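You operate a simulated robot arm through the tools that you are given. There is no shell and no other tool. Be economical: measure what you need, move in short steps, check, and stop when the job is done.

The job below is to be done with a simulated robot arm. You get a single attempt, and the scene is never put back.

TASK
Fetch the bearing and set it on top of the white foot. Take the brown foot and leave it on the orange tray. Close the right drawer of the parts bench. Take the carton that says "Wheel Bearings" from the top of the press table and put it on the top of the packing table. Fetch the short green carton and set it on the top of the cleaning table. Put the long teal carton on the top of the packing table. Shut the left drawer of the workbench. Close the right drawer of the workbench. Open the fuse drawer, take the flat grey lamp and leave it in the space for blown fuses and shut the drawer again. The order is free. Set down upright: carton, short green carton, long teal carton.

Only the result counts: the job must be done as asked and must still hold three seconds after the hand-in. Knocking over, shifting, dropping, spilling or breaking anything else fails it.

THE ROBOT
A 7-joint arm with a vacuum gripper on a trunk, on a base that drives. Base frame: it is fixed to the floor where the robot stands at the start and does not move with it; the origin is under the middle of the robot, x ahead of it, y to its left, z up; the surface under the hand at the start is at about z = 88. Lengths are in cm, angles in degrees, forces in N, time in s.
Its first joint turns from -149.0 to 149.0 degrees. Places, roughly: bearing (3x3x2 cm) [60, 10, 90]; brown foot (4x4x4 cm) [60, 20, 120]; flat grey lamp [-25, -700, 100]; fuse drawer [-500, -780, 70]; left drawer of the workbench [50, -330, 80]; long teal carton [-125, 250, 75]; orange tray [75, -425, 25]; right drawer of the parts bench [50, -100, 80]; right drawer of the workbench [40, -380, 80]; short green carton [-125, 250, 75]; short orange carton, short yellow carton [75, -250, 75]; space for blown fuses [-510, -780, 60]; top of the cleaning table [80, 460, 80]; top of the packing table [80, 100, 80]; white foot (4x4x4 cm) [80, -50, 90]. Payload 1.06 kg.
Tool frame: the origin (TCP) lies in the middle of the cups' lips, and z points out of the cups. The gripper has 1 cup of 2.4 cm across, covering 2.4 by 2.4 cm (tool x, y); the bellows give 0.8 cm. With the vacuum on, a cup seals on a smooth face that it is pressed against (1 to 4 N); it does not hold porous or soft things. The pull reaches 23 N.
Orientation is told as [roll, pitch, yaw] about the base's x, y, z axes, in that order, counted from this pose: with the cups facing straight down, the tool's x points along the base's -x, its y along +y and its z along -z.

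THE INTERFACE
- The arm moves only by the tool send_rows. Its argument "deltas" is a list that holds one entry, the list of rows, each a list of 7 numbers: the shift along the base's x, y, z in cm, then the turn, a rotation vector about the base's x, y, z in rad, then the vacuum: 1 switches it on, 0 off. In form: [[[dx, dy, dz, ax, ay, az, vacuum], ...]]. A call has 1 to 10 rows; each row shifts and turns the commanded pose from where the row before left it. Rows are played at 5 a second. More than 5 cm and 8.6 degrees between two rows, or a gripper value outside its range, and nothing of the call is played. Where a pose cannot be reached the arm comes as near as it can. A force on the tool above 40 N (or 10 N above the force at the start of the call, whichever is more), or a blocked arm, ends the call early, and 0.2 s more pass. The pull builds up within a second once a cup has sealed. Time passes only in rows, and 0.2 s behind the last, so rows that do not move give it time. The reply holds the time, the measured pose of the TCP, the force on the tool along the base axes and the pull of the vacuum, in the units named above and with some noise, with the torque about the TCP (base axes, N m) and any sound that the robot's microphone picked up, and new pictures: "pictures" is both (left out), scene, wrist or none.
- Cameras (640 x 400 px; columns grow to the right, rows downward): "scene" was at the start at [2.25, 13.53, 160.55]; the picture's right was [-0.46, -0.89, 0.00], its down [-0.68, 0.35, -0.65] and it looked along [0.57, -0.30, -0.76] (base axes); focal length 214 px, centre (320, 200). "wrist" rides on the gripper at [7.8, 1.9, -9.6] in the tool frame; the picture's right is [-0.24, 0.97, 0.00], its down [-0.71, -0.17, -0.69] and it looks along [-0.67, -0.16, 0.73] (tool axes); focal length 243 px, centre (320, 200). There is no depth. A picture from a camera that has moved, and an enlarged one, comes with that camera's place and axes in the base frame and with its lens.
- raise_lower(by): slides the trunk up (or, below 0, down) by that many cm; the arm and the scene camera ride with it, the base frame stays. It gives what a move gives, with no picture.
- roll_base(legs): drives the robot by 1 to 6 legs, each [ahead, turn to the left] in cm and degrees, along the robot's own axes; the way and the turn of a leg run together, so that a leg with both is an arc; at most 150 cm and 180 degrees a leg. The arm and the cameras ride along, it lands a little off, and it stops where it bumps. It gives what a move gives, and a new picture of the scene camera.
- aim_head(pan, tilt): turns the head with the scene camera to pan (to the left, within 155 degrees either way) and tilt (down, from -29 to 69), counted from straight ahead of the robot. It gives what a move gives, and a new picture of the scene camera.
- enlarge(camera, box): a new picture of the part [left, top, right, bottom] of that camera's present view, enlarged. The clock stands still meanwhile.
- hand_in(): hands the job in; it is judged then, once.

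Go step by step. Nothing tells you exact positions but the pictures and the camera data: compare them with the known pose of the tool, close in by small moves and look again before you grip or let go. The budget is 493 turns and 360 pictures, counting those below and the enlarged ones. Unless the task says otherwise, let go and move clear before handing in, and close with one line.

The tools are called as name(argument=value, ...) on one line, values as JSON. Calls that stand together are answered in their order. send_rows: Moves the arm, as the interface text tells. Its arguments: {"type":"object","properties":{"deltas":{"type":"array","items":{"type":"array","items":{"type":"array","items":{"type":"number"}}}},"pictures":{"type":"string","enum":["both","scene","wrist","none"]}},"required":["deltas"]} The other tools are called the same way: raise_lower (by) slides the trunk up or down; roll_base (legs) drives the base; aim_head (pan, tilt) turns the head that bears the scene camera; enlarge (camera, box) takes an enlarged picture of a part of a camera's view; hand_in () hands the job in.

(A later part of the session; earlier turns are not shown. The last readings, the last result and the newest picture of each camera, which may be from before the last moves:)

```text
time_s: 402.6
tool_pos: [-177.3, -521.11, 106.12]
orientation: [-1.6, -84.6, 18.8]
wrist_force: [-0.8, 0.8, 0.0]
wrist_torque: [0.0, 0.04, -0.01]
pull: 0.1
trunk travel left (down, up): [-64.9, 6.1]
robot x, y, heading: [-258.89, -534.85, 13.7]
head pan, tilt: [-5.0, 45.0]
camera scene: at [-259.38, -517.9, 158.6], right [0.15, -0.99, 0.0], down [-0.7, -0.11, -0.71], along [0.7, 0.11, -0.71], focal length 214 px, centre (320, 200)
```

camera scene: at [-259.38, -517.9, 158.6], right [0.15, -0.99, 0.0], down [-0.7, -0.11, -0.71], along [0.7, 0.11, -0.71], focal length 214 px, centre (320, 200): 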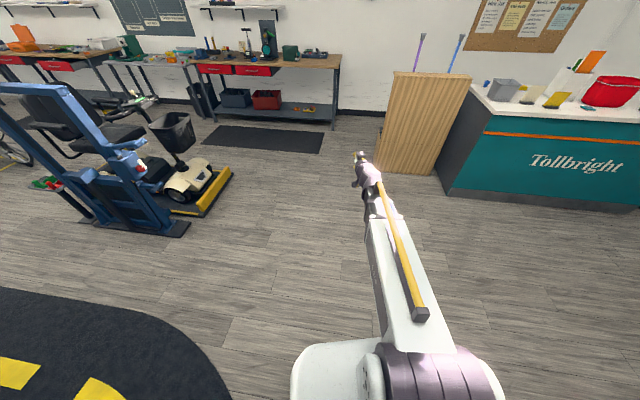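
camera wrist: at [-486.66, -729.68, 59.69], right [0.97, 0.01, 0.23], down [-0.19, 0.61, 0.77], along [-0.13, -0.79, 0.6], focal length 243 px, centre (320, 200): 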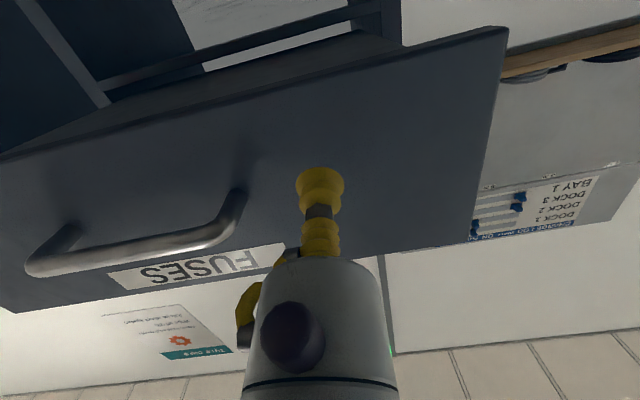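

roll_base(legs=[[0, 9.2], [150, 0], [95, 0], [0, 67.5], [150, 0], [60, 0]])

aim_head(pan=-70, tilt=35)

```text
time_s: 428.4
tool_pos: [-36.76, -140.53, 106.08]
orientation: [-1.6, -84.7, 97.1]
wrist_force: [0.2, -0.7, 0.4]
wrist_torque: [0.02, 0.0, -0.02]
pull: 0.2
trunk travel left (down, up): [-64.9, 6.1]
robot x, y, heading: [-39.65, -223.17, 92.0]
head pan, tilt: [-5.0, 45.0]
camera scene: at [-56.44, -220.26, 158.6], right [1.0, -0.05, 0.0], down [-0.04, -0.71, -0.71], along [0.04, 0.71, -0.71], focal length 214 px, centre (320, 200)
```

scene: 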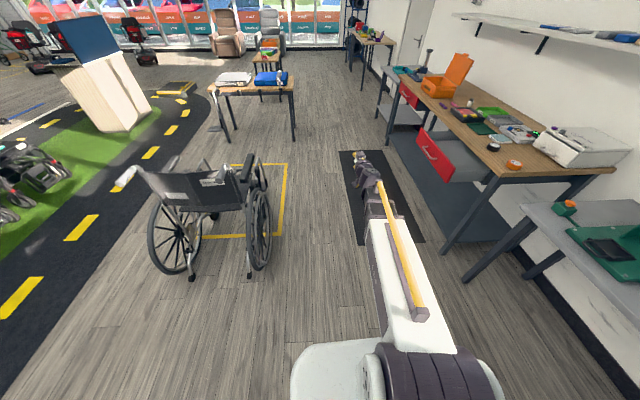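

```text
time_s: 429.8
tool_pos: [-36.8, -140.6, 106.05]
orientation: [-1.8, -84.8, 97.2]
wrist_force: [-0.6, 0.9, 0.2]
wrist_torque: [-0.04, -0.02, -0.01]
pull: 0.0
trunk travel left (down, up): [-64.9, 6.1]
robot x, y, heading: [-39.92, -223.55, 91.9]
head pan, tilt: [-70.0, 35.0]
camera scene: at [-48.7, -225.08, 160.08], right [0.38, -0.93, 0.0], down [-0.53, -0.22, -0.82], along [0.76, 0.31, -0.57], focal length 214 px, centre (320, 200)
```

scene: 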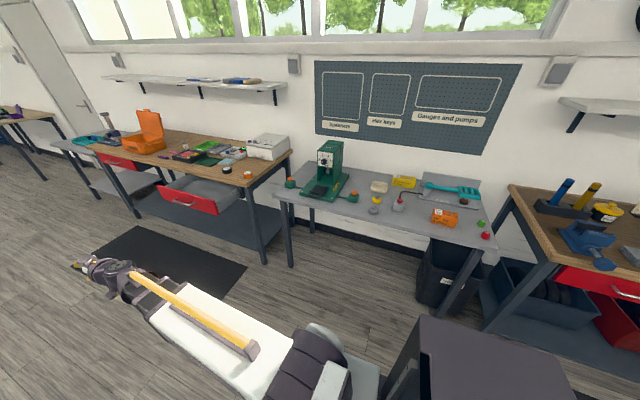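

Drawer front at x≈28, y≈-72…-123. Meanwhile, read the cartons on the press table.

enlarge(camera="scene", box=[350, 160, 500, 260])

```text
4.00 times, centred on (425, 210) of scene
camera zoom: at [-48.7, -225.08, 160.08], right [0.38, -0.93, 0.0], down [-0.53, -0.22, -0.82], along [0.76, 0.31, -0.57], focal length 858 px, centre (-100, 160)
```

zoom: 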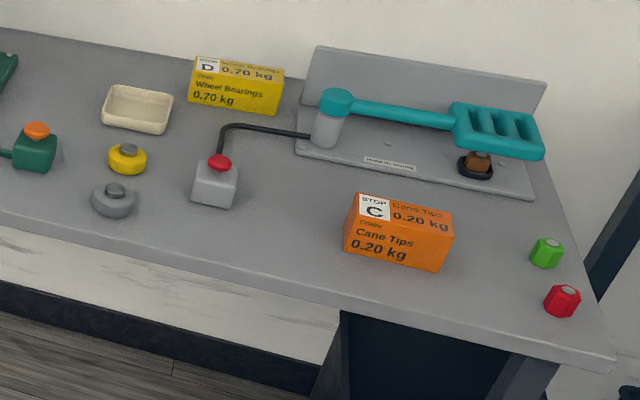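

The yellow carton says "Wheel Bearings, 0.70 kg". First close the parts-bench right drawer: drive to y≈-165 and face the bench.

roll_base(legs=[[58, 0], [0, -90]])

aim_head(pan=35, tilt=40)

```text
time_s: 436.9
tool_pos: [41.23, -171.99, 106.07]
orientation: [-1.8, -84.7, 5.0]
wrist_force: [0.7, -0.4, 0.3]
wrist_torque: [-0.02, 0.01, 0.02]
pull: 0.1
trunk travel left (down, up): [-64.9, 6.1]
robot x, y, heading: [-41.14, -165.62, -0.4]
head pan, tilt: [-70.0, 35.0]
camera scene: at [-42.94, -156.96, 160.09], right [-0.94, -0.34, 0.0], down [-0.2, 0.54, -0.82], along [0.28, -0.77, -0.57], focal length 214 px, centre (320, 200)
```

scene: 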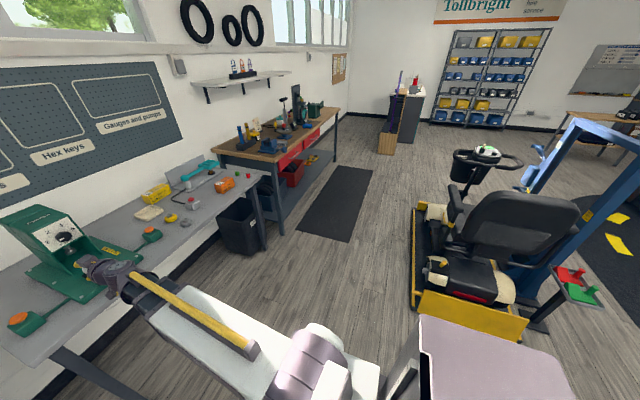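

```text
time_s: 438.7
tool_pos: [41.27, -172.0, 106.11]
orientation: [-1.6, -84.7, 5.0]
wrist_force: [0.5, 0.3, 0.3]
wrist_torque: [0.02, 0.0, 0.01]
pull: 0.0
trunk travel left (down, up): [-64.9, 6.1]
robot x, y, heading: [-41.53, -165.84, 0.0]
head pan, tilt: [35.0, 40.0]
camera scene: at [-38.97, -143.81, 159.33], right [0.57, -0.82, 0.0], down [-0.53, -0.37, -0.77], along [0.63, 0.44, -0.64], focal length 214 px, centre (320, 200)
```

scene: 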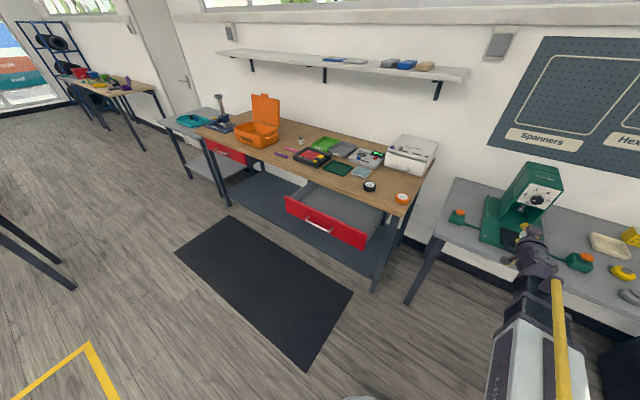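

send_rows(deltas=[[[0, 4.8, 0, 0, 0, -0.03, 0], [0, 4.8, 0, 0, 0, -0.03, 0], [0, 4.8, 0, 0, -0.04, 0, 0], [-0.5, 4.8, 0, 0, -0.04, 0, 0], [-0.5, 4.8, 0, 0, 0, 0, 0], [-0.5, 4.8, 0, 0, 0, 0, 0], [-1, 4.8, 0, 0, 0, 0, 0], [-1, 4.8, 0, 0, 0, 0, 0], [-1, 4.8, 0, 0, 0, 0, 0]]], pictures="none")

send_rows(deltas=[[[-4, 2.5, 0, 0, 0, 0, 0], [-4, 2.5, 0, 0, 0, 0, 0], [-4, 2.5, 0, 0, 0, 0, 0], [-4, 2.5, 0, 0, 0, 0, 0], [-4, 2.5, 0, 0, 0, 0, 0], [-4, 2, 0, 0, 0, 0, 0], [0, 0, 0, 0, 0, 0, 0]]], pictures="none")

raise_lower(by=-29)

send_rows(deltas=[[[1.5, 0, 0, 0, 0, 0, 0], [0, 0, 0, 0, 0, 0, 0]]])

```text
time_s: 440.7
tool_pos: [37.04, -128.4, 106.67]
orientation: [-13.4, -89.2, 13.2]
wrist_force: [-0.4, 0.0, 0.7]
wrist_torque: [0.01, -0.01, 0.01]
pull: 0.0
out of reach, approached as far as the arm can: row 2
trunk travel left (down, up): [-64.9, 6.1]
robot x, y, heading: [-41.2, -165.89, -0.2]
head pan, tilt: [35.0, 40.0]
```

```text
time_s: 442.3
tool_pos: [12.44, -114.02, 106.29]
orientation: [-12.0, -89.2, 12.0]
wrist_force: [0.1, 0.4, 0.1]
wrist_torque: [0.0, 0.04, -0.02]
pull: 0.0
trunk travel left (down, up): [-64.9, 6.1]
robot x, y, heading: [-41.53, -166.14, -0.0]
head pan, tilt: [35.0, 40.0]
```

```text
time_s: 445.2
tool_pos: [12.47, -114.13, 77.25]
orientation: [-11.5, -89.2, 11.3]
wrist_force: [0.5, 0.4, 0.0]
wrist_torque: [-0.01, -0.01, -0.03]
pull: 0.0
trunk travel left (down, up): [-35.9, 35.1]
robot x, y, heading: [-41.6, -165.97, -0.2]
head pan, tilt: [35.0, 40.0]
```

```text
time_s: 445.9
tool_pos: [13.96, -114.12, 77.35]
orientation: [-12.0, -89.3, 12.0]
wrist_force: [-0.4, 0.4, -0.2]
wrist_torque: [0.05, 0.0, 0.01]
pull: 0.0
trunk travel left (down, up): [-35.9, 35.1]
robot x, y, heading: [-41.34, -166.0, -0.1]
head pan, tilt: [35.0, 40.0]
camera scene: at [-38.98, -143.79, 130.33], right [0.57, -0.82, 0.0], down [-0.53, -0.37, -0.77], along [0.63, 0.44, -0.64], focal length 214 px, centre (320, 200)
camera wrist: at [4.36, -112.39, 69.7], right [0.0, 0.97, 0.23], down [-0.68, -0.17, 0.72], along [0.74, -0.16, 0.66], focal length 243 px, centre (320, 200)
```

scene: 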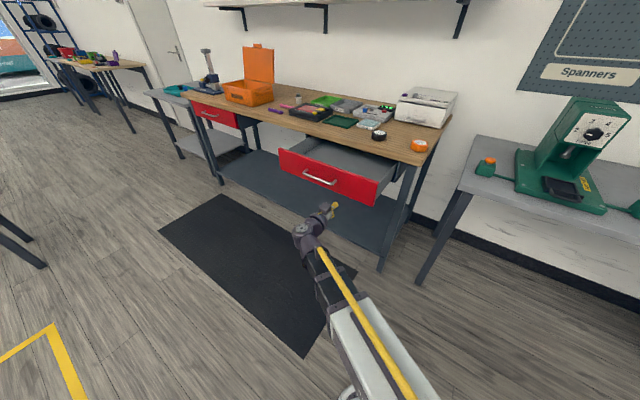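
wrist: 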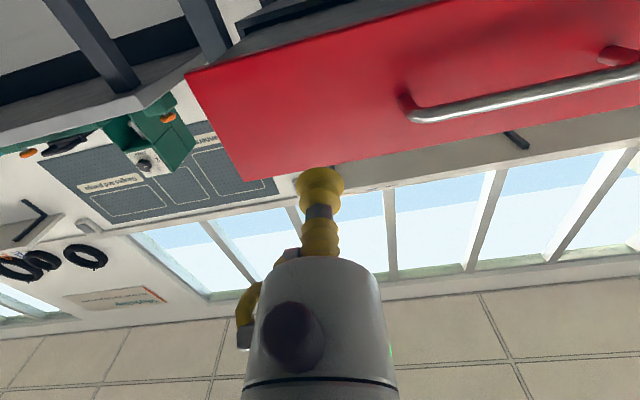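

On the face, right of the handle. Pushing slowly.

send_rows(deltas=[[[3, 0, 0, 0, 0, 0, 0], [3, 0, 0, 0, 0, 0, 0], [1.5, 0, 0, 0, 0, 0, 0], [1.2, 0, 0, 0, 0, 0, 0], [1.2, 0, 0, 0, 0, 0, 0], [1.2, 0, 0, 0, 0, 0, 0], [1.2, 0, 0, 0, 0, 0, 0], [1.2, 0, 0, 0, 0, 0, 0], [1.2, 0, 0, 0, 0, 0, 0], [1.2, 0, 0, 0, 0, 0, 0]]], pictures="none")

send_rows(deltas=[[[1.2, 0, 0, 0, 0, 0, 0], [1.2, 0, 0, 0, 0, 0, 0], [1.2, 0, 0, 0, 0, 0, 0], [1.2, 0, 0, 0, 0, 0, 0], [1.2, 0, 0, 0, 0, 0, 0], [1.2, 0, 0, 0, 0, 0, 0], [1.2, 0, 0, 0, 0, 0, 0], [1.2, 0, 0, 0, 0, 0, 0]]], pictures="scene")

```text
time_s: 448.1
tool_pos: [29.8, -114.17, 77.34]
orientation: [-12.2, -89.1, 12.2]
wrist_force: [-0.8, 0.3, -0.9]
wrist_torque: [-0.03, 0.03, -0.02]
pull: 0.1
trunk travel left (down, up): [-35.9, 35.1]
robot x, y, heading: [-41.0, -165.7, 0.1]
head pan, tilt: [35.0, 40.0]
```

```text
time_s: 449.9
tool_pos: [39.45, -113.96, 77.13]
orientation: [-10.7, -89.3, 10.7]
wrist_force: [-0.3, -0.2, -0.2]
wrist_torque: [-0.01, -0.07, -0.03]
pull: 0.0
trunk travel left (down, up): [-35.9, 35.1]
robot x, y, heading: [-41.28, -165.71, 0.0]
head pan, tilt: [35.0, 40.0]
camera scene: at [-38.98, -143.79, 130.32], right [0.57, -0.82, 0.0], down [-0.53, -0.37, -0.77], along [0.63, 0.44, -0.64], focal length 214 px, centre (320, 200)
```

scene: 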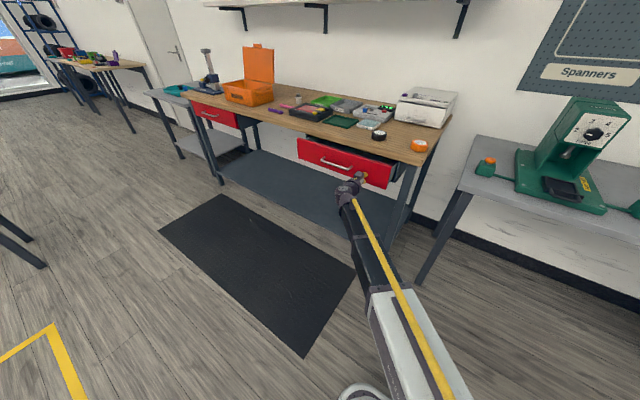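

send_rows(deltas=[[[1.2, 0, 0, 0, 0, 0, 0], [1.2, 0, 0, 0, 0, 0, 0], [1.2, 0, 0, 0, 0, 0, 0], [1.2, 0, 0, 0, 0, 0, 0], [1, 0, 0, 0, 0, 0, 0], [0.7, 0, 0, 0, 0, 0, 0], [0.7, 0, 0, 0, 0, 0, 0], [0.6, 0, 0, 0, 0, 0, 0], [0.6, 0, 0, 0, 0, 0, 0], [0.6, 0, 0, 0, 0, 0, 0]]], pictures="scene")

```text
time_s: 452.1
tool_pos: [47.61, -114.04, 77.25]
orientation: [-9.8, -89.3, 9.8]
wrist_force: [-11.3, -1.8, 2.8]
wrist_torque: [0.05, 0.05, 0.03]
pull: 0.0
trunk travel left (down, up): [-35.9, 35.1]
robot x, y, heading: [-41.24, -165.83, 0.4]
head pan, tilt: [35.0, 40.0]
stopped in row 10: the force on the tool passed its limit at 44 N (the readings are from after the stop); the commanded pose is now the measured one
camera scene: at [-39.22, -143.8, 130.35], right [0.58, -0.82, 0.0], down [-0.52, -0.37, -0.77], along [0.63, 0.44, -0.64], focal length 214 px, centre (320, 200)
```

scene: 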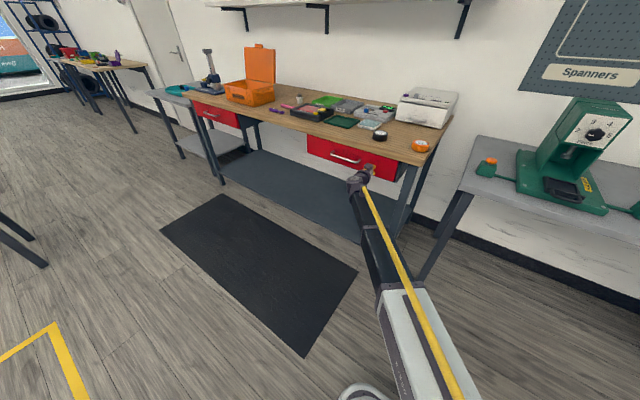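

Parts-bench drawer is shut. Retract, raise, and turn the tool vertical for carton handling.

send_rows(deltas=[[[-3, 0, 0, 0, 0, 0, 0], [-4.5, 0, 0, 0, 0, 0, 0], [-4.5, 0, 0, 0, 0, 0, 0], [-4.5, 0, 0, 0, 0, 0, 0], [-4.5, 0, 0, 0, 0, 0, 0], [-4.5, -1, 0, 0, 0, 0, 0]]], pictures="none")

raise_lower(by=34)

send_rows(deltas=[[[0, -3, 0, 0, 0.131, 0, 0], [0, -3, 0, 0, 0.131, 0, 0], [0, -3, 0, 0, 0.131, 0, 0], [0, -3, 0, 0, 0.131, 0, 0], [0, -3, 0, 0, 0.131, 0, 0], [0, -3, 0, 0, 0.131, 0, 0], [0, 0, 0, 0, 0.131, 0, 0], [0, 0, 0, 0, 0.131, 0, 0], [0, 0, 0, 0, 0.131, 0, 0], [0, 0, 0, 0, 0.131, 0, 0]]], pictures="none")

send_rows(deltas=[[[0, 0, 0, 0, 0.131, 0, 0], [0, 0, 0, 0, 0.12, 0, 0], [2, -4, 0, 0, 0, 0, 0], [2, -4, 0, 0, 0, 0, 0], [2, -4, 0, 0, 0, 0, 0], [0, -4, 0, 0, 0, 0, 0], [0, -4, 0, 0, 0, 0, 0], [0, 0, 0, 0, 0, 0, 0]]], pictures="scene")

```text
time_s: 453.5
tool_pos: [22.29, -115.2, 77.11]
orientation: [-8.6, -89.1, 8.8]
wrist_force: [-0.2, 0.2, -0.5]
wrist_torque: [0.03, -0.04, 0.01]
pull: 0.0
trunk travel left (down, up): [-35.9, 35.1]
robot x, y, heading: [-41.48, -165.5, -0.2]
head pan, tilt: [35.0, 40.0]
```

```text
time_s: 456.8
tool_pos: [22.42, -115.15, 111.18]
orientation: [-9.7, -89.1, 9.8]
wrist_force: [-0.3, -0.4, -0.1]
wrist_torque: [-0.02, 0.01, 0.0]
pull: 0.0
trunk travel left (down, up): [-69.9, 1.1]
robot x, y, heading: [-41.05, -165.74, -0.2]
head pan, tilt: [35.0, 40.0]
```

```text
time_s: 459.0
tool_pos: [21.07, -131.03, 110.85]
orientation: [-6.6, -18.5, 0.4]
wrist_force: [0.0, 0.1, 0.4]
wrist_torque: [0.01, 0.04, -0.01]
pull: 0.0
out of reach, approached as far as the arm can: row 9, 10
trunk travel left (down, up): [-69.9, 1.1]
robot x, y, heading: [-41.15, -165.8, 0.2]
head pan, tilt: [35.0, 40.0]
```

```text
time_s: 460.8
tool_pos: [27.01, -150.77, 110.69]
orientation: [-14.1, -9.1, 1.4]
wrist_force: [-0.2, -0.6, -1.0]
wrist_torque: [0.05, 0.02, 0.0]
pull: 0.0
out of reach, approached as far as the arm can: row 1, 2
trunk travel left (down, up): [-69.9, 1.1]
robot x, y, heading: [-41.22, -165.58, 0.3]
head pan, tilt: [35.0, 40.0]
camera scene: at [-39.07, -143.81, 164.33], right [0.57, -0.82, 0.0], down [-0.53, -0.37, -0.77], along [0.63, 0.44, -0.64], focal length 214 px, centre (320, 200)
```

scene: 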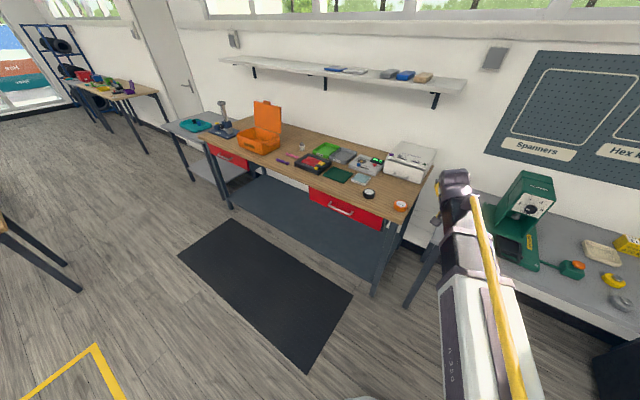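

send_rows(deltas=[[[3, -2, 0, 0, 0, 0, 0], [3, -2, 0, 0, 0, 0, 0], [0, -2, 0, 0, 0, 0, 0], [0, 0, 0, 0, 0, 0, 0]]], pictures="none")

```text
time_s: 461.8
tool_pos: [33.08, -156.75, 110.88]
orientation: [-14.8, -9.2, 1.2]
wrist_force: [0.0, 0.3, 0.2]
wrist_torque: [0.01, 0.01, -0.05]
pull: 0.1
trunk travel left (down, up): [-69.9, 1.1]
robot x, y, heading: [-41.67, -165.46, -0.1]
head pan, tilt: [35.0, 40.0]
```

send_rows(deltas=[[[0, 0, 0, 0, 0, -0.02, 0], [0, 0, 0, 0, 0.08, 0, 0], [0, 0, 0, 0, 0.08, 0, 0], [0, 0, 0, 0.129, 0, 0, 0], [0, 0, 0, 0.129, 0, 0, 0], [0, 0, 0, 0, 0, 0, 0]]], pictures="none")

roll_base(legs=[[0, -90], [66, 0], [0, 90]])

```text
time_s: 463.2
tool_pos: [32.9, -156.86, 110.96]
orientation: [-16.0, -1.3, 0.4]
wrist_force: [0.1, 0.4, -0.1]
wrist_torque: [0.0, 0.03, 0.03]
pull: 0.1
out of reach, approached as far as the arm can: row 3, 4, 5
trunk travel left (down, up): [-69.9, 1.1]
robot x, y, heading: [-41.51, -165.74, 0.0]
head pan, tilt: [35.0, 40.0]
```

```text
time_s: 474.4
tool_pos: [33.55, -225.17, 111.02]
orientation: [-16.0, -1.2, -1.1]
wrist_force: [-0.1, -0.5, 0.3]
wrist_torque: [0.03, 0.01, -0.02]
pull: 0.0
trunk travel left (down, up): [-69.9, 1.1]
robot x, y, heading: [-41.23, -232.34, -1.5]
head pan, tilt: [35.0, 40.0]
camera scene: at [-38.01, -210.25, 164.33], right [0.55, -0.83, 0.0], down [-0.54, -0.36, -0.77], along [0.64, 0.42, -0.64], focal length 214 px, centre (320, 200)
```

scene: 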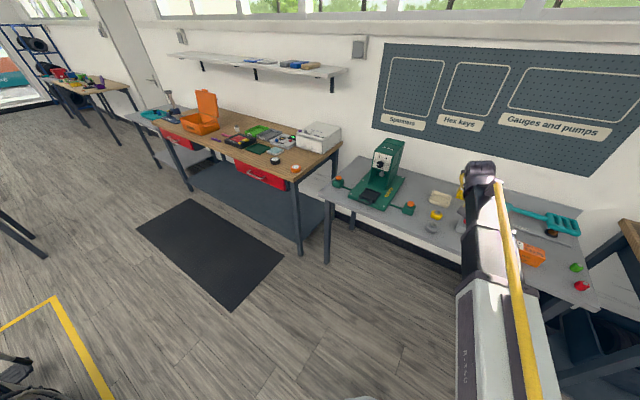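

Roll is stuck at -16° here (joint limit). I'll extend a bit and retry the correction.

send_rows(deltas=[[[4, -2, 0, 0, 0, 0, 0], [4, -2, 0, 0, 0, 0, 0], [3, -2, 0, 0.07, 0, 0, 0], [0, 0, 0, 0.07, 0, 0, 0], [0, 0, 0, 0.07, 0, 0, 0], [0, 0, 0, 0.07, 0.02, 0.02, 0], [0, 0, 0, 0, 0, 0, 0]]], pictures="none")

```text
time_s: 476.1
tool_pos: [44.34, -228.22, 110.33]
orientation: [-15.9, -2.2, -2.3]
wrist_force: [0.4, -1.1, -0.6]
wrist_torque: [-0.01, 0.01, 0.02]
pull: 0.1
out of reach, approached as far as the arm can: row 2, 3, 4, 5, 6
trunk travel left (down, up): [-69.9, 1.1]
robot x, y, heading: [-40.69, -232.2, -1.5]
head pan, tilt: [35.0, 40.0]
```

The wrist flipped (a joint near its limit). I'll unwind it: tilt the tool right‑forward to horizontal, swing it straight ahead, then pitch straight down.

send_rows(deltas=[[[0, 0, 0, -0.094, -0.094, 0.0245, 0], [0, 0, 0, -0.094, -0.094, 0.0245, 0], [0, 0, 0, -0.094, -0.094, 0.0245, 0], [0, 0, 0, -0.094, -0.094, 0.0245, 0], [0, 0, 0, -0.094, -0.094, 0.0245, 0], [0, 0, 0, -0.094, -0.094, 0.0245, 0], [0, 0, 0, -0.094, -0.094, 0.0245, 0], [0, 0, 0, -0.094, -0.094, 0.0245, 0], [0, 0, 0, -0.094, -0.094, 0.0245, 0], [0, 0, 0, -0.094, -0.094, 0.0245, 0]]], pictures="scene")

```text
time_s: 478.2
tool_pos: [44.35, -228.22, 110.26]
orientation: [-89.7, -38.3, 44.8]
wrist_force: [0.5, -0.7, -0.6]
wrist_torque: [0.0, -0.01, -0.02]
pull: 0.0
trunk travel left (down, up): [-69.9, 1.1]
robot x, y, heading: [-41.14, -232.51, -1.6]
head pan, tilt: [35.0, 40.0]
camera scene: at [-38.0, -210.26, 164.33], right [0.55, -0.83, 0.0], down [-0.54, -0.36, -0.77], along [0.64, 0.42, -0.64], focal length 214 px, centre (320, 200)
```

scene: 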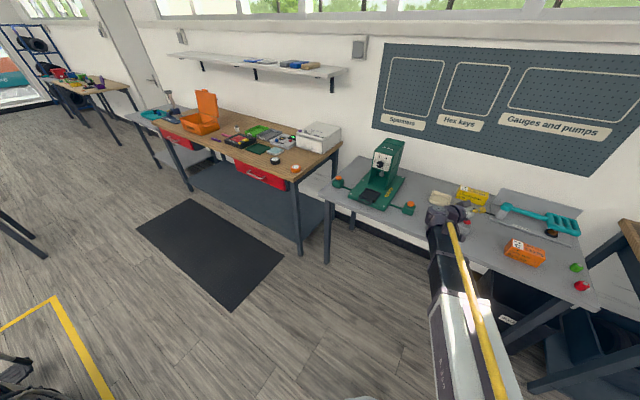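

send_rows(deltas=[[[0, 0, 0, -0.023, -0.023, 0.13, 0], [0, 0, 0, -0.023, -0.023, 0.13, 0], [0, 0, 0, -0.023, -0.023, 0.13, 0], [0, 0, 0, -0.023, -0.023, 0.13, 0], [0, 0, 0, -0.023, -0.023, 0.13, 0], [0, 0, 0, -0.023, -0.023, 0.13, 0], [0, 0, 0, 0, 0, 0, 0]]], pictures="none")

```text
time_s: 479.9
tool_pos: [44.24, -228.26, 110.18]
orientation: [-101.7, -33.4, 96.6]
wrist_force: [0.3, 0.1, 0.0]
wrist_torque: [0.01, -0.01, -0.04]
pull: 0.0
trunk travel left (down, up): [-69.9, 1.1]
robot x, y, heading: [-40.83, -231.99, -1.3]
head pan, tilt: [35.0, 40.0]
```

Direction is now straight ahead. Pitch down to vertical.

send_rows(deltas=[[[0, 0, 0, 0, 0.131, 0, 0], [0, 0, 0, 0, 0.131, 0, 0], [0, 0, 0, 0, 0.131, 0, 0], [0, 0, 0, 0, 0.131, 0, 0], [0, 0, 0, 0, 0.131, 0, 0], [0, 0, 0, 0, 0.131, 0, 0], [0, 0, 0, 0, 0.131, 0, 0], [0, 0, 0, 0, 0.131, 0, 0], [0, 0, 0, 0, 0.131, 0, 0], [0, 0, 0, 0, 0.131, 0, 0]]], pictures="none")

send_rows(deltas=[[[0, 0, 0, 0, 0.131, 0, 0], [0, 0, 0, 0, 0.131, 0, 0], [0, 0, 0, 0, 0.131, 0, 0], [0, 0, 0, 0, 0.04, 0, 0], [0, 0, 0, 0, 0, 0, 0]]], pictures="none")

```text
time_s: 482.1
tool_pos: [41.26, -218.41, 102.01]
orientation: [-63.0, -31.0, 67.8]
wrist_force: [0.5, 0.0, -0.6]
wrist_torque: [0.01, -0.02, 0.0]
pull: 0.0
out of reach, approached as far as the arm can: row 3, 4, 5, 6, 7, 8, 9, 10
trunk travel left (down, up): [-69.9, 1.1]
robot x, y, heading: [-40.83, -232.24, -1.2]
head pan, tilt: [35.0, 40.0]
```

```text
time_s: 483.2
tool_pos: [41.25, -218.44, 102.0]
orientation: [-63.2, -31.0, 67.9]
wrist_force: [-0.7, 0.1, 0.0]
wrist_torque: [0.0, 0.0, -0.02]
pull: 0.1
out of reach, approached as far as the arm can: row 1, 2, 3
trunk travel left (down, up): [-69.9, 1.1]
robot x, y, heading: [-40.98, -232.25, -1.4]
head pan, tilt: [35.0, 40.0]
```

Blocked again, now likely by the tool's spin joint. Spin the tool about its own axis to bring the camera back underneath.

send_rows(deltas=[[[0, 0, 0, 0.119, -0.015, -0.05, 0], [0, 0, 0, 0.119, -0.015, -0.05, 0], [0, 0, 0, 0.119, -0.015, -0.05, 0], [0, 0, 0, 0.119, -0.015, -0.05, 0], [0, 0, 0, 0.119, -0.015, -0.05, 0], [0, 0, 0, 0.119, -0.015, -0.05, 0], [0, 0, 0, 0.119, -0.015, -0.05, 0], [0, 0, 0, 0, 0, 0, 0]]])

```text
time_s: 485.1
tool_pos: [41.31, -218.36, 101.86]
orientation: [-7.1, -65.4, 2.5]
wrist_force: [-1.0, -1.4, -0.2]
wrist_torque: [0.04, 0.01, 0.01]
pull: 0.0
trunk travel left (down, up): [-69.9, 1.1]
robot x, y, heading: [-41.0, -232.53, -1.3]
head pan, tilt: [35.0, 40.0]
camera scene: at [-38.01, -210.26, 164.33], right [0.55, -0.83, 0.0], down [-0.54, -0.36, -0.77], along [0.64, 0.42, -0.64], focal length 214 px, centre (320, 200)
camera wrist: at [29.52, -215.99, 98.7], right [0.17, 0.97, 0.16], down [-0.34, -0.1, 0.94], along [0.93, -0.21, 0.31], focal length 243 px, centre (320, 200)
```

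scene: 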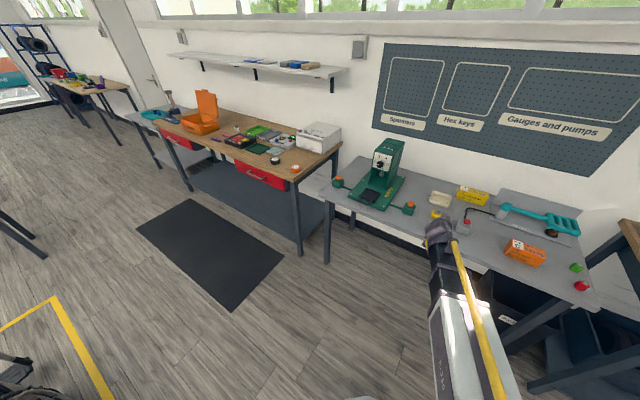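
wrist: 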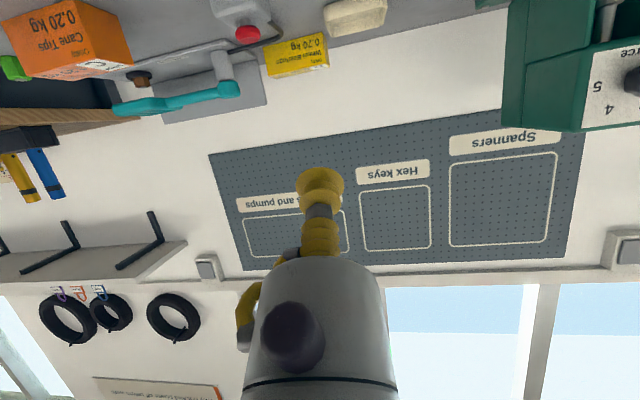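

Camera is back underneath. Now continue pitching down to vertical.

send_rows(deltas=[[[0, 0, 0, 0, 0.131, 0, 0], [0, 0, 0, 0, 0.131, 0, 0], [0, 0, 0, 0, 0.131, 0, 0], [0, 0, 1, 0, 0.131, 0, 0], [0, 0, 1, 0, 0.131, 0, 0], [0, 0, 1, 0, 0.131, 0, 0], [0, 0, 1, 0, 0.131, 0, 0], [0, 0, 1, 0, 0.131, 0, 0], [0, 0, 0, 0, 0, 0, 0]]], pictures="none")

```text
time_s: 487.1
tool_pos: [40.6, -215.52, 106.1]
orientation: [-14.6, -7.9, 1.7]
wrist_force: [0.5, 0.4, 0.9]
wrist_torque: [0.0, 0.02, 0.02]
pull: 0.1
out of reach, approached as far as the arm can: row 5, 6, 7
trunk travel left (down, up): [-69.9, 1.1]
robot x, y, heading: [-41.24, -232.19, -1.3]
head pan, tilt: [35.0, 40.0]
```

Still a roll of -14.6°. Test whether yawing the tool frees it.

send_rows(deltas=[[[0, 0, 0, 0, 0, 0.13, 0], [0, 0, 0, 0, 0, 0.13, 0], [0, 0, 0, 0, 0, 0.13, 0], [0, 0, 0, 0, 0, 0.13, 0], [0, 0, 0, 0, 0, 0, 0]]], pictures="none")

```text
time_s: 488.2
tool_pos: [40.66, -215.75, 106.13]
orientation: [-15.3, -7.8, 9.4]
wrist_force: [-0.3, -0.5, -0.1]
wrist_torque: [-0.02, -0.01, 0.02]
pull: 0.1
out of reach, approached as far as the arm can: row 1, 2, 3, 4
trunk travel left (down, up): [-69.9, 1.1]
robot x, y, heading: [-40.72, -232.47, -1.4]
head pan, tilt: [35.0, 40.0]
```

Yaw + is blocked; try the other way.

send_rows(deltas=[[[0, 0, 0, 0, 0, -0.13, 0], [0, 0, 0, 0, 0, -0.13, 0], [0, 0, 0, 0, 0, -0.13, 0], [0, 0, 0, 0, 0, -0.13, 0], [0, 0, 0, 0, 0, -0.13, 0], [0, 0, 0, 0, 0, 0, 0]]], pictures="none")

```text
time_s: 489.6
tool_pos: [40.61, -215.65, 106.11]
orientation: [-15.4, -7.8, -27.8]
wrist_force: [0.0, -0.2, -0.2]
wrist_torque: [0.0, 0.0, -0.01]
pull: 0.1
trunk travel left (down, up): [-69.9, 1.1]
robot x, y, heading: [-40.21, -232.38, -1.4]
head pan, tilt: [35.0, 40.0]
```

Free that way. Now try the roll correction.

send_rows(deltas=[[[0, 0, 0, 0.1, 0, 0, 0], [0, 0, 0, 0.1, 0, 0, 0], [0, 0, 0, 0.1, 0, 0, 0], [0, 0, 0, 0, 0, 0, 0]]], pictures="none")

```text
time_s: 490.6
tool_pos: [40.6, -215.75, 106.09]
orientation: [-13.5, -9.0, -27.4]
wrist_force: [0.5, -0.5, 0.5]
wrist_torque: [-0.01, -0.01, 0.02]
pull: 0.0
out of reach, approached as far as the arm can: row 1, 2, 3
trunk travel left (down, up): [-69.9, 1.1]
robot x, y, heading: [-40.87, -231.95, -1.3]
head pan, tilt: [35.0, 40.0]
```

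Still blocked: the wrist is in the flipped branch. Redo the unwinding: right‑forward, ahead/up, then spin the camera underneath before pitching down.

send_rows(deltas=[[[0, 0, 0.5, -0.094, -0.094, 0.0245, 0], [0, 0, 0.5, -0.094, -0.094, 0.0245, 0], [0, 0, 0.5, -0.094, -0.094, 0.0245, 0], [0, 0, 0.5, -0.094, -0.094, 0.0245, 0], [0, 0, 0.5, -0.094, -0.094, 0.0245, 0], [0, 0, 0.5, -0.094, -0.094, 0.0245, 0], [0, 0, 0.5, -0.094, -0.094, 0.0245, 0], [0, 0, 0.5, -0.094, -0.094, 0.0245, 0], [0, 0, 0, -0.094, -0.094, 0.0245, 0], [0, 0, 0, -0.094, -0.094, 0.0245, 0]]], pictures="none")

send_rows(deltas=[[[0, 0, 0, -0.023, -0.023, 0.13, 0], [0, 0, 0, -0.023, -0.023, 0.13, 0], [0, 0, 0, -0.023, -0.023, 0.13, 0], [0, 0, 0, -0.023, -0.023, 0.13, 0], [0, 0, 0, -0.023, -0.023, 0.13, 0], [0, 0, 0, -0.023, -0.023, 0.13, 0], [0, 0, 0, 0, 0, 0, 0]]], pictures="none")

```text
time_s: 492.9
tool_pos: [40.56, -215.55, 109.99]
orientation: [-90.5, -64.2, 45.3]
wrist_force: [0.7, -0.1, 0.2]
wrist_torque: [-0.04, 0.0, 0.0]
pull: 0.0
trunk travel left (down, up): [-69.9, 1.1]
robot x, y, heading: [-40.89, -232.18, -1.0]
head pan, tilt: [35.0, 40.0]
```

```text
time_s: 494.4
tool_pos: [40.46, -215.41, 110.01]
orientation: [-109.7, -58.7, 107.2]
wrist_force: [0.9, 0.3, 0.9]
wrist_torque: [0.03, 0.0, -0.02]
pull: 0.1
trunk travel left (down, up): [-69.9, 1.1]
robot x, y, heading: [-40.87, -232.13, -1.7]
head pan, tilt: [35.0, 40.0]
```

send_rows(deltas=[[[0, 0, 0, 0.129, 0, 0.023, 0], [0, 0, 0, 0.129, 0, 0.023, 0], [0, 0, 0, 0.129, 0, 0.023, 0], [0, 0, 0, 0.129, 0, 0.023, 0], [0, 0, 0, 0, 0, 0, 0]]], pictures="none")

send_rows(deltas=[[[0, 0, 0, 0, 0.131, 0, 0], [0, 0, 0, 0, 0.131, 0, 0], [0, 0, 0, 0, 0.131, 0, 0], [0, 0, 0, 0, 0.131, 0, 0], [0, 0, 0, 0, 0.131, 0, 0], [0, 0, 0, 0, 0, 0, 0]]], pictures="none")

```text
time_s: 495.6
tool_pos: [40.69, -215.59, 110.05]
orientation: [178.8, -79.8, -178.7]
wrist_force: [-0.1, -0.2, 0.1]
wrist_torque: [-0.01, 0.0, 0.0]
pull: 0.0
trunk travel left (down, up): [-69.9, 1.1]
robot x, y, heading: [-41.14, -232.04, -1.3]
head pan, tilt: [35.0, 40.0]
```

```text
time_s: 497.1
tool_pos: [40.57, -215.55, 110.02]
orientation: [0.5, -62.6, -0.3]
wrist_force: [0.1, -0.8, 0.2]
wrist_torque: [0.05, 0.0, 0.01]
pull: 0.1
trunk travel left (down, up): [-69.9, 1.1]
robot x, y, heading: [-40.75, -231.96, -1.1]
head pan, tilt: [35.0, 40.0]
```

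The arm is 11° left of the tool's plane, which is what sends it to the wrong branch. Pitch back up, centre the arm in its plane, then pitch down.

send_rows(deltas=[[[0, 0, 0, 0, -0.131, 0, 0], [0, 0, 0, 0, -0.131, 0, 0], [0, 0, 0, 0, -0.131, 0, 0], [0, 0, 0, 0, -0.131, 0, 0], [0, -4.5, 0, 0, -0.131, 0, 0], [0, -4.5, 0, 0, 0, 0, 0], [0, -4.5, 0, 0, 0, 0, 0], [0, -4.8, 0, 0, 0, -0.02, 0], [0, 0, 0, 0, 0, 0, 0]]], pictures="none")

send_rows(deltas=[[[0, 0, 0, 0, 0.131, 0, 0], [0, 0, 0, 0, 0.131, 0, 0], [0, 0, 0, 0, 0.131, 0, 0], [0, 0, 0, 0, 0.131, 0, 0], [0, 0, 0, 0, 0.131, 0, 0], [0, 0, 0, 0, 0.131, 0, 0], [0, 0, 0, 0, 0.131, 0, 0], [0, 0, 0, 0, 0.131, 0, 0], [0, 0, 0, 0, 0, 0, 0]]], pictures="none")

```text
time_s: 499.1
tool_pos: [40.52, -233.76, 109.99]
orientation: [179.2, -79.8, 179.8]
wrist_force: [-0.4, 0.6, 0.8]
wrist_torque: [-0.04, 0.03, 0.05]
pull: 0.0
trunk travel left (down, up): [-69.9, 1.1]
robot x, y, heading: [-41.12, -231.71, -1.4]
head pan, tilt: [35.0, 40.0]
```

```text
time_s: 501.1
tool_pos: [40.52, -233.91, 109.91]
orientation: [-1.2, -40.1, 0.1]
wrist_force: [0.3, 0.6, -0.4]
wrist_torque: [-0.02, 0.01, 0.01]
pull: 0.0
trunk travel left (down, up): [-69.9, 1.1]
robot x, y, heading: [-40.96, -232.55, -1.7]
head pan, tilt: [35.0, 40.0]
```

Looks good. Continue to vertical.

send_rows(deltas=[[[0, 0, 0, 0, 0.131, 0, 0], [0, 0, 0, 0, 0.131, 0, 0], [0, 0, 0, 0, 0.131, 0, 0], [0, 0, 0, 0, 0.131, 0, 0], [0, 0, 0, 0, 0.131, 0, 0], [0, 0, 0, 0.02, 0.045, 0, 0], [0, 0, 0, 0, 0, 0, 0]]], pictures="none")

```text
time_s: 502.6
tool_pos: [40.57, -233.95, 110.1]
orientation: [0.1, -0.1, 0.0]
wrist_force: [0.4, 0.2, 0.5]
wrist_torque: [0.02, 0.0, 0.01]
pull: 0.1
trunk travel left (down, up): [-69.9, 1.1]
robot x, y, heading: [-40.88, -232.28, -1.3]
head pan, tilt: [35.0, 40.0]
```

Vertical again, in the right branch. Look at the press table to locate the yellow carton.

aim_head(pan=-5, tilt=30)

enlarge(camera="scene", box=[220, 120, 420, 260])

```text
time_s: 503.7
tool_pos: [40.56, -233.91, 110.09]
orientation: [0.2, 0.0, 0.0]
wrist_force: [0.5, -0.1, -0.4]
wrist_torque: [0.01, 0.04, 0.01]
pull: 0.2
trunk travel left (down, up): [-69.9, 1.1]
robot x, y, heading: [-40.75, -231.87, -1.4]
head pan, tilt: [-5.0, 30.0]
camera scene: at [-36.09, -215.97, 165.86], right [-0.11, -0.99, 0.0], down [-0.5, 0.06, -0.87], along [0.86, -0.1, -0.5], focal length 214 px, centre (320, 200)
```

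scene: 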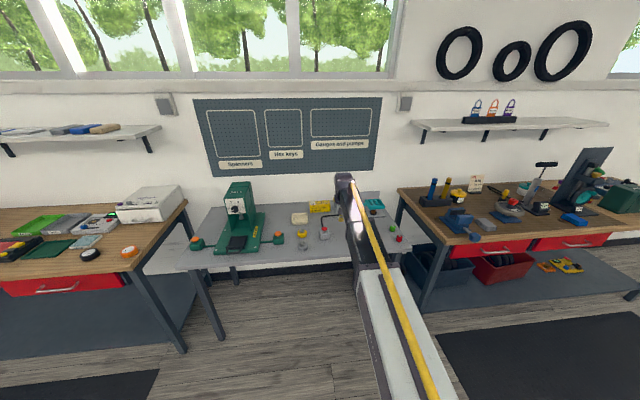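

```text
2.86 times, centred on (320, 190) of scene
camera zoom: at [-36.09, -215.97, 165.86], right [-0.11, -0.99, 0.0], down [-0.5, 0.06, -0.87], along [0.86, -0.1, -0.5], focal length 613 px, centre (320, 229)
```

zoom: 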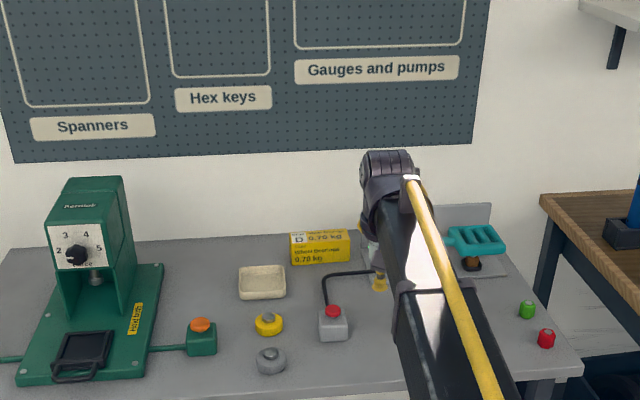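

The carton sits near y≈-230, x≈86–95. Drive forward and use the wrist camera.

roll_base(legs=[[36, 1.3]])

send_rows(deltas=[[[2, 2, 0, 0, 0, 0, 0], [0, 0, 0, 0, 0, 0, 0]]])

```text
time_s: 506.0
tool_pos: [75.07, -232.05, 109.98]
orientation: [0.1, 0.0, 1.5]
wrist_force: [-0.4, 0.0, 0.2]
wrist_torque: [0.0, 0.01, 0.03]
pull: 0.1
trunk travel left (down, up): [-69.9, 1.1]
robot x, y, heading: [-6.59, -232.78, 0.0]
head pan, tilt: [-5.0, 30.0]
camera scene: at [-2.0, -216.23, 165.86], right [-0.09, -1.0, 0.0], down [-0.5, 0.04, -0.87], along [0.86, -0.07, -0.5], focal length 214 px, centre (320, 200)
```

scene: 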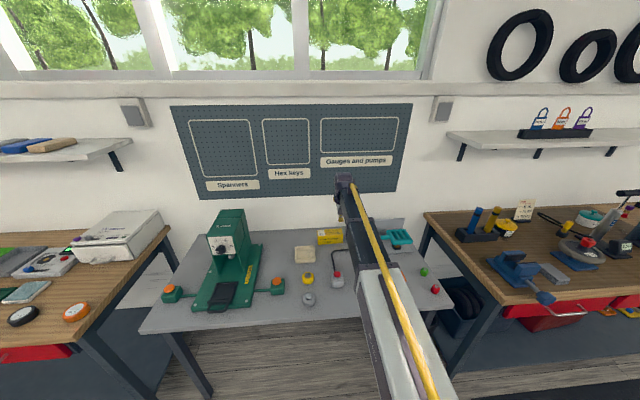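

```text
time_s: 506.6
tool_pos: [77.06, -230.0, 110.02]
orientation: [0.0, 0.0, 1.6]
wrist_force: [0.5, -0.1, 0.0]
wrist_torque: [-0.02, 0.02, -0.01]
pull: 0.0
trunk travel left (down, up): [-69.9, 1.1]
robot x, y, heading: [-6.47, -232.02, -0.2]
head pan, tilt: [-5.0, 30.0]
camera scene: at [-2.01, -216.21, 165.86], right [-0.09, -1.0, 0.0], down [-0.5, 0.04, -0.87], along [0.86, -0.07, -0.5], focal length 214 px, centre (320, 200)
camera wrist: at [69.23, -228.5, 119.68], right [0.21, 0.98, 0.0], down [0.71, -0.15, 0.69], along [0.67, -0.14, -0.73], focal length 243 px, centre (320, 200)
```

scene: 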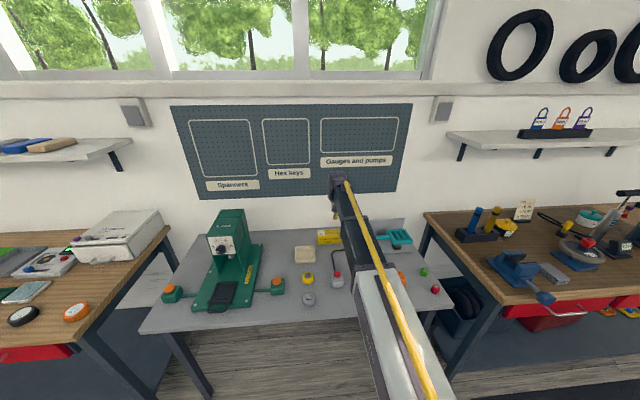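
wrist: 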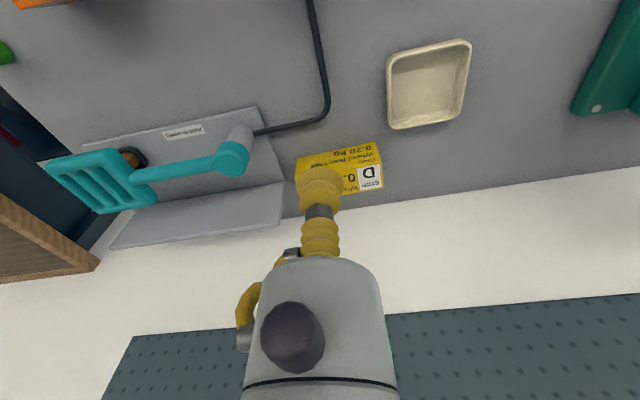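

enlarge(camera="wrist", box=[260, 110, 420, 230])

```text
3.33 times, centred on (340, 170) of wrist
camera zoom: at [69.23, -228.5, 119.68], right [0.21, 0.98, 0.0], down [0.71, -0.15, 0.69], along [0.67, -0.14, -0.73], focal length 809 px, centre (253, 300)
```

zoom: 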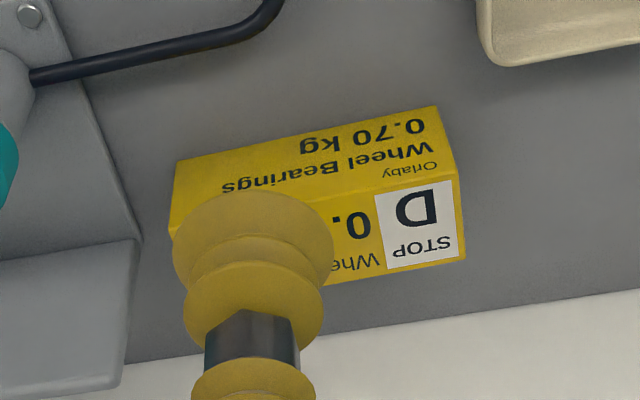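

Carton top centre ≈[97, -230.8, ~85]. Drive 14 cm closer and approach.

roll_base(legs=[[14, 0]])

send_rows(deltas=[[[2, -0.5, -3, 0, 0, 0, 0], [2, 0, -4, 0, 0, 0, 0], [0, 0, -4, 0, 0, 0, 0], [0, 0, 0, 0, 0, 0, 0]]], pictures="wrist")

```text
time_s: 507.9
tool_pos: [91.29, -230.11, 109.94]
orientation: [0.2, -0.1, 1.5]
wrist_force: [0.8, -0.3, 0.1]
wrist_torque: [-0.02, 0.02, 0.01]
pull: 0.0
trunk travel left (down, up): [-69.9, 1.1]
robot x, y, heading: [7.64, -232.74, 0.2]
head pan, tilt: [-5.0, 30.0]
camera scene: at [12.25, -216.21, 165.86], right [-0.09, -1.0, 0.0], down [-0.5, 0.04, -0.87], along [0.86, -0.07, -0.5], focal length 214 px, centre (320, 200)
```

scene: 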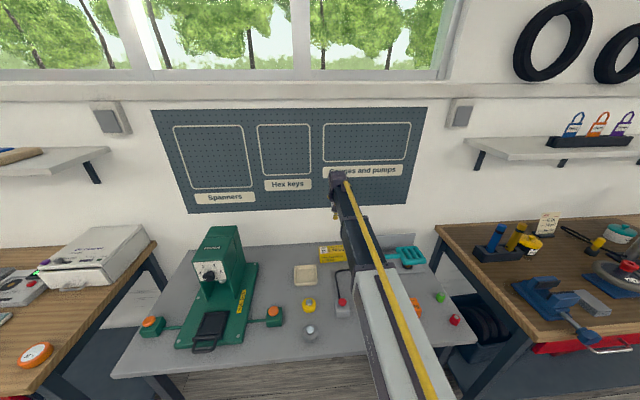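

```text
time_s: 508.9
tool_pos: [95.36, -230.7, 99.05]
orientation: [0.1, 0.0, 1.5]
wrist_force: [0.1, 0.2, -0.5]
wrist_torque: [-0.02, 0.01, 0.01]
pull: 0.1
trunk travel left (down, up): [-69.9, 1.1]
robot x, y, heading: [7.89, -232.19, 0.0]
head pan, tilt: [-5.0, 30.0]
camera wrist: at [87.45, -229.17, 108.71], right [0.21, 0.98, 0.0], down [0.71, -0.15, 0.69], along [0.67, -0.14, -0.73], focal length 243 px, centre (320, 200)
```

wrist: 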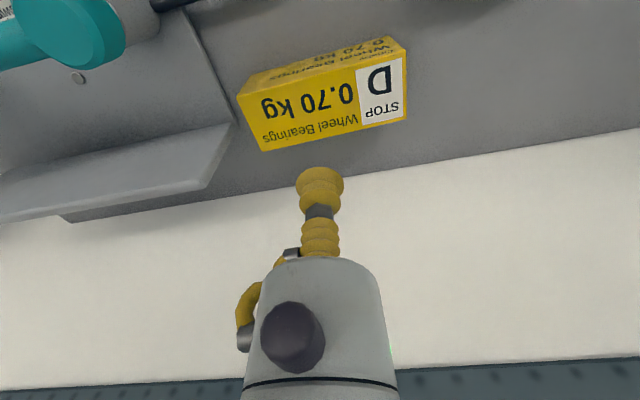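

Top centre ≈[96.6, -230.4, 86]. Adjust and lower.

send_rows(deltas=[[[1.2, 0.3, 0, 0, 0, 0, 0], [0, 0, -4, 0, 0, 0, 0], [0, 0, -4, 0, 0, 0, 0], [0, 0, -2, 0, 0, 0, 0], [0, 0, 0, 0, 0, 0, 0]]], pictures="wrist")

```text
time_s: 510.1
tool_pos: [96.51, -230.1, 88.94]
orientation: [0.1, -0.1, 1.4]
wrist_force: [0.4, -0.2, 0.3]
wrist_torque: [0.03, 0.02, 0.02]
pull: 0.1
trunk travel left (down, up): [-69.9, 1.1]
robot x, y, heading: [7.96, -232.39, 0.3]
head pan, tilt: [-5.0, 30.0]
camera wrist: at [88.62, -228.71, 98.63], right [0.21, 0.98, 0.0], down [0.71, -0.15, 0.69], along [0.67, -0.14, -0.73], focal length 243 px, centre (320, 200)
```

wrist: 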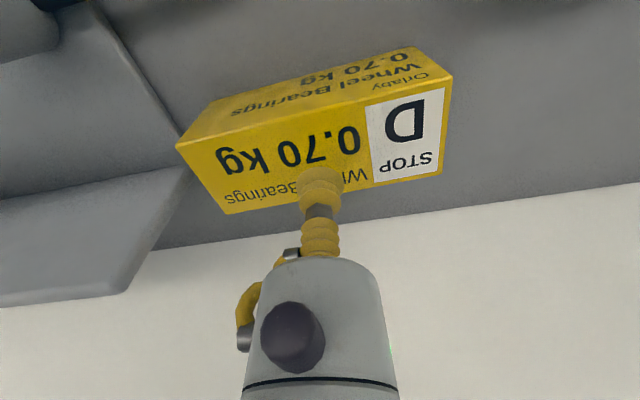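

Aligned over the centre. Press and seal.

send_rows(deltas=[[[0, 0, -1.5, 0, 0, 0, 1], [0, 0, -1, 0, 0, 0, 1], [0, 0, -0.5, 0, 0, 0, 1], [0, 0, -0.3, 0, 0, 0, 1], [0, 0, 0, 0, 0, 0, 1], [0, 0, 0, 0, 0, 0, 1]]], pictures="none")

```text
time_s: 511.5
tool_pos: [96.3, -230.21, 85.85]
orientation: [0.2, -0.1, 1.5]
wrist_force: [6.8, 5.3, 18.3]
wrist_torque: [-0.05, 0.08, -0.07]
pull: 22.8
trunk travel left (down, up): [-69.9, 1.1]
robot x, y, heading: [8.12, -232.46, 0.1]
head pan, tilt: [-5.0, 30.0]
```

Sealed. Lift slowly.

send_rows(deltas=[[[0, 0, 0.8, 0, 0, 0, 1], [0, 0, 1, 0, 0, 0, 1], [0, 0, 2, 0, 0, 0, 1], [0, 0, 2, 0, 0, 0, 1], [0, 0, 3, 0, 0, 0, 1], [0, 0, 3, 0, 0, 0, 1], [0, 0, 3, 0, 0, 0, 1], [0, 0, 3, 0, 0, 0, 1], [0, 0, 0, 0, 0, 0, 1]]], pictures="wrist")

```text
time_s: 513.5
tool_pos: [96.47, -230.03, 103.76]
orientation: [0.1, 0.0, 1.5]
wrist_force: [0.5, -0.1, -6.3]
wrist_torque: [0.04, -0.01, 0.01]
pull: 23.1
trunk travel left (down, up): [-69.9, 1.1]
robot x, y, heading: [7.79, -231.95, -0.0]
head pan, tilt: [-5.0, 30.0]
camera wrist: at [88.61, -228.53, 113.43], right [0.21, 0.98, 0.0], down [0.71, -0.15, 0.68], along [0.67, -0.14, -0.73], focal length 243 px, centre (320, 200)
```

wrist: 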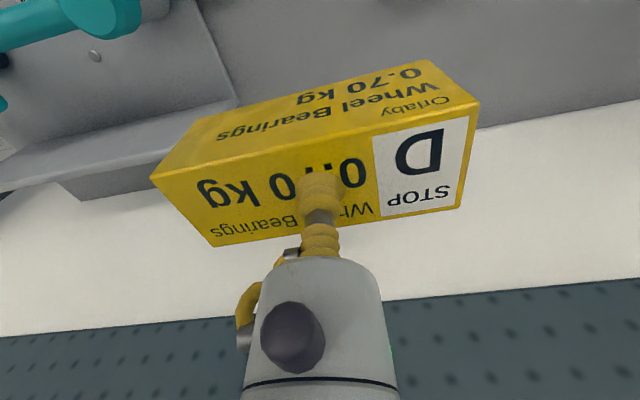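

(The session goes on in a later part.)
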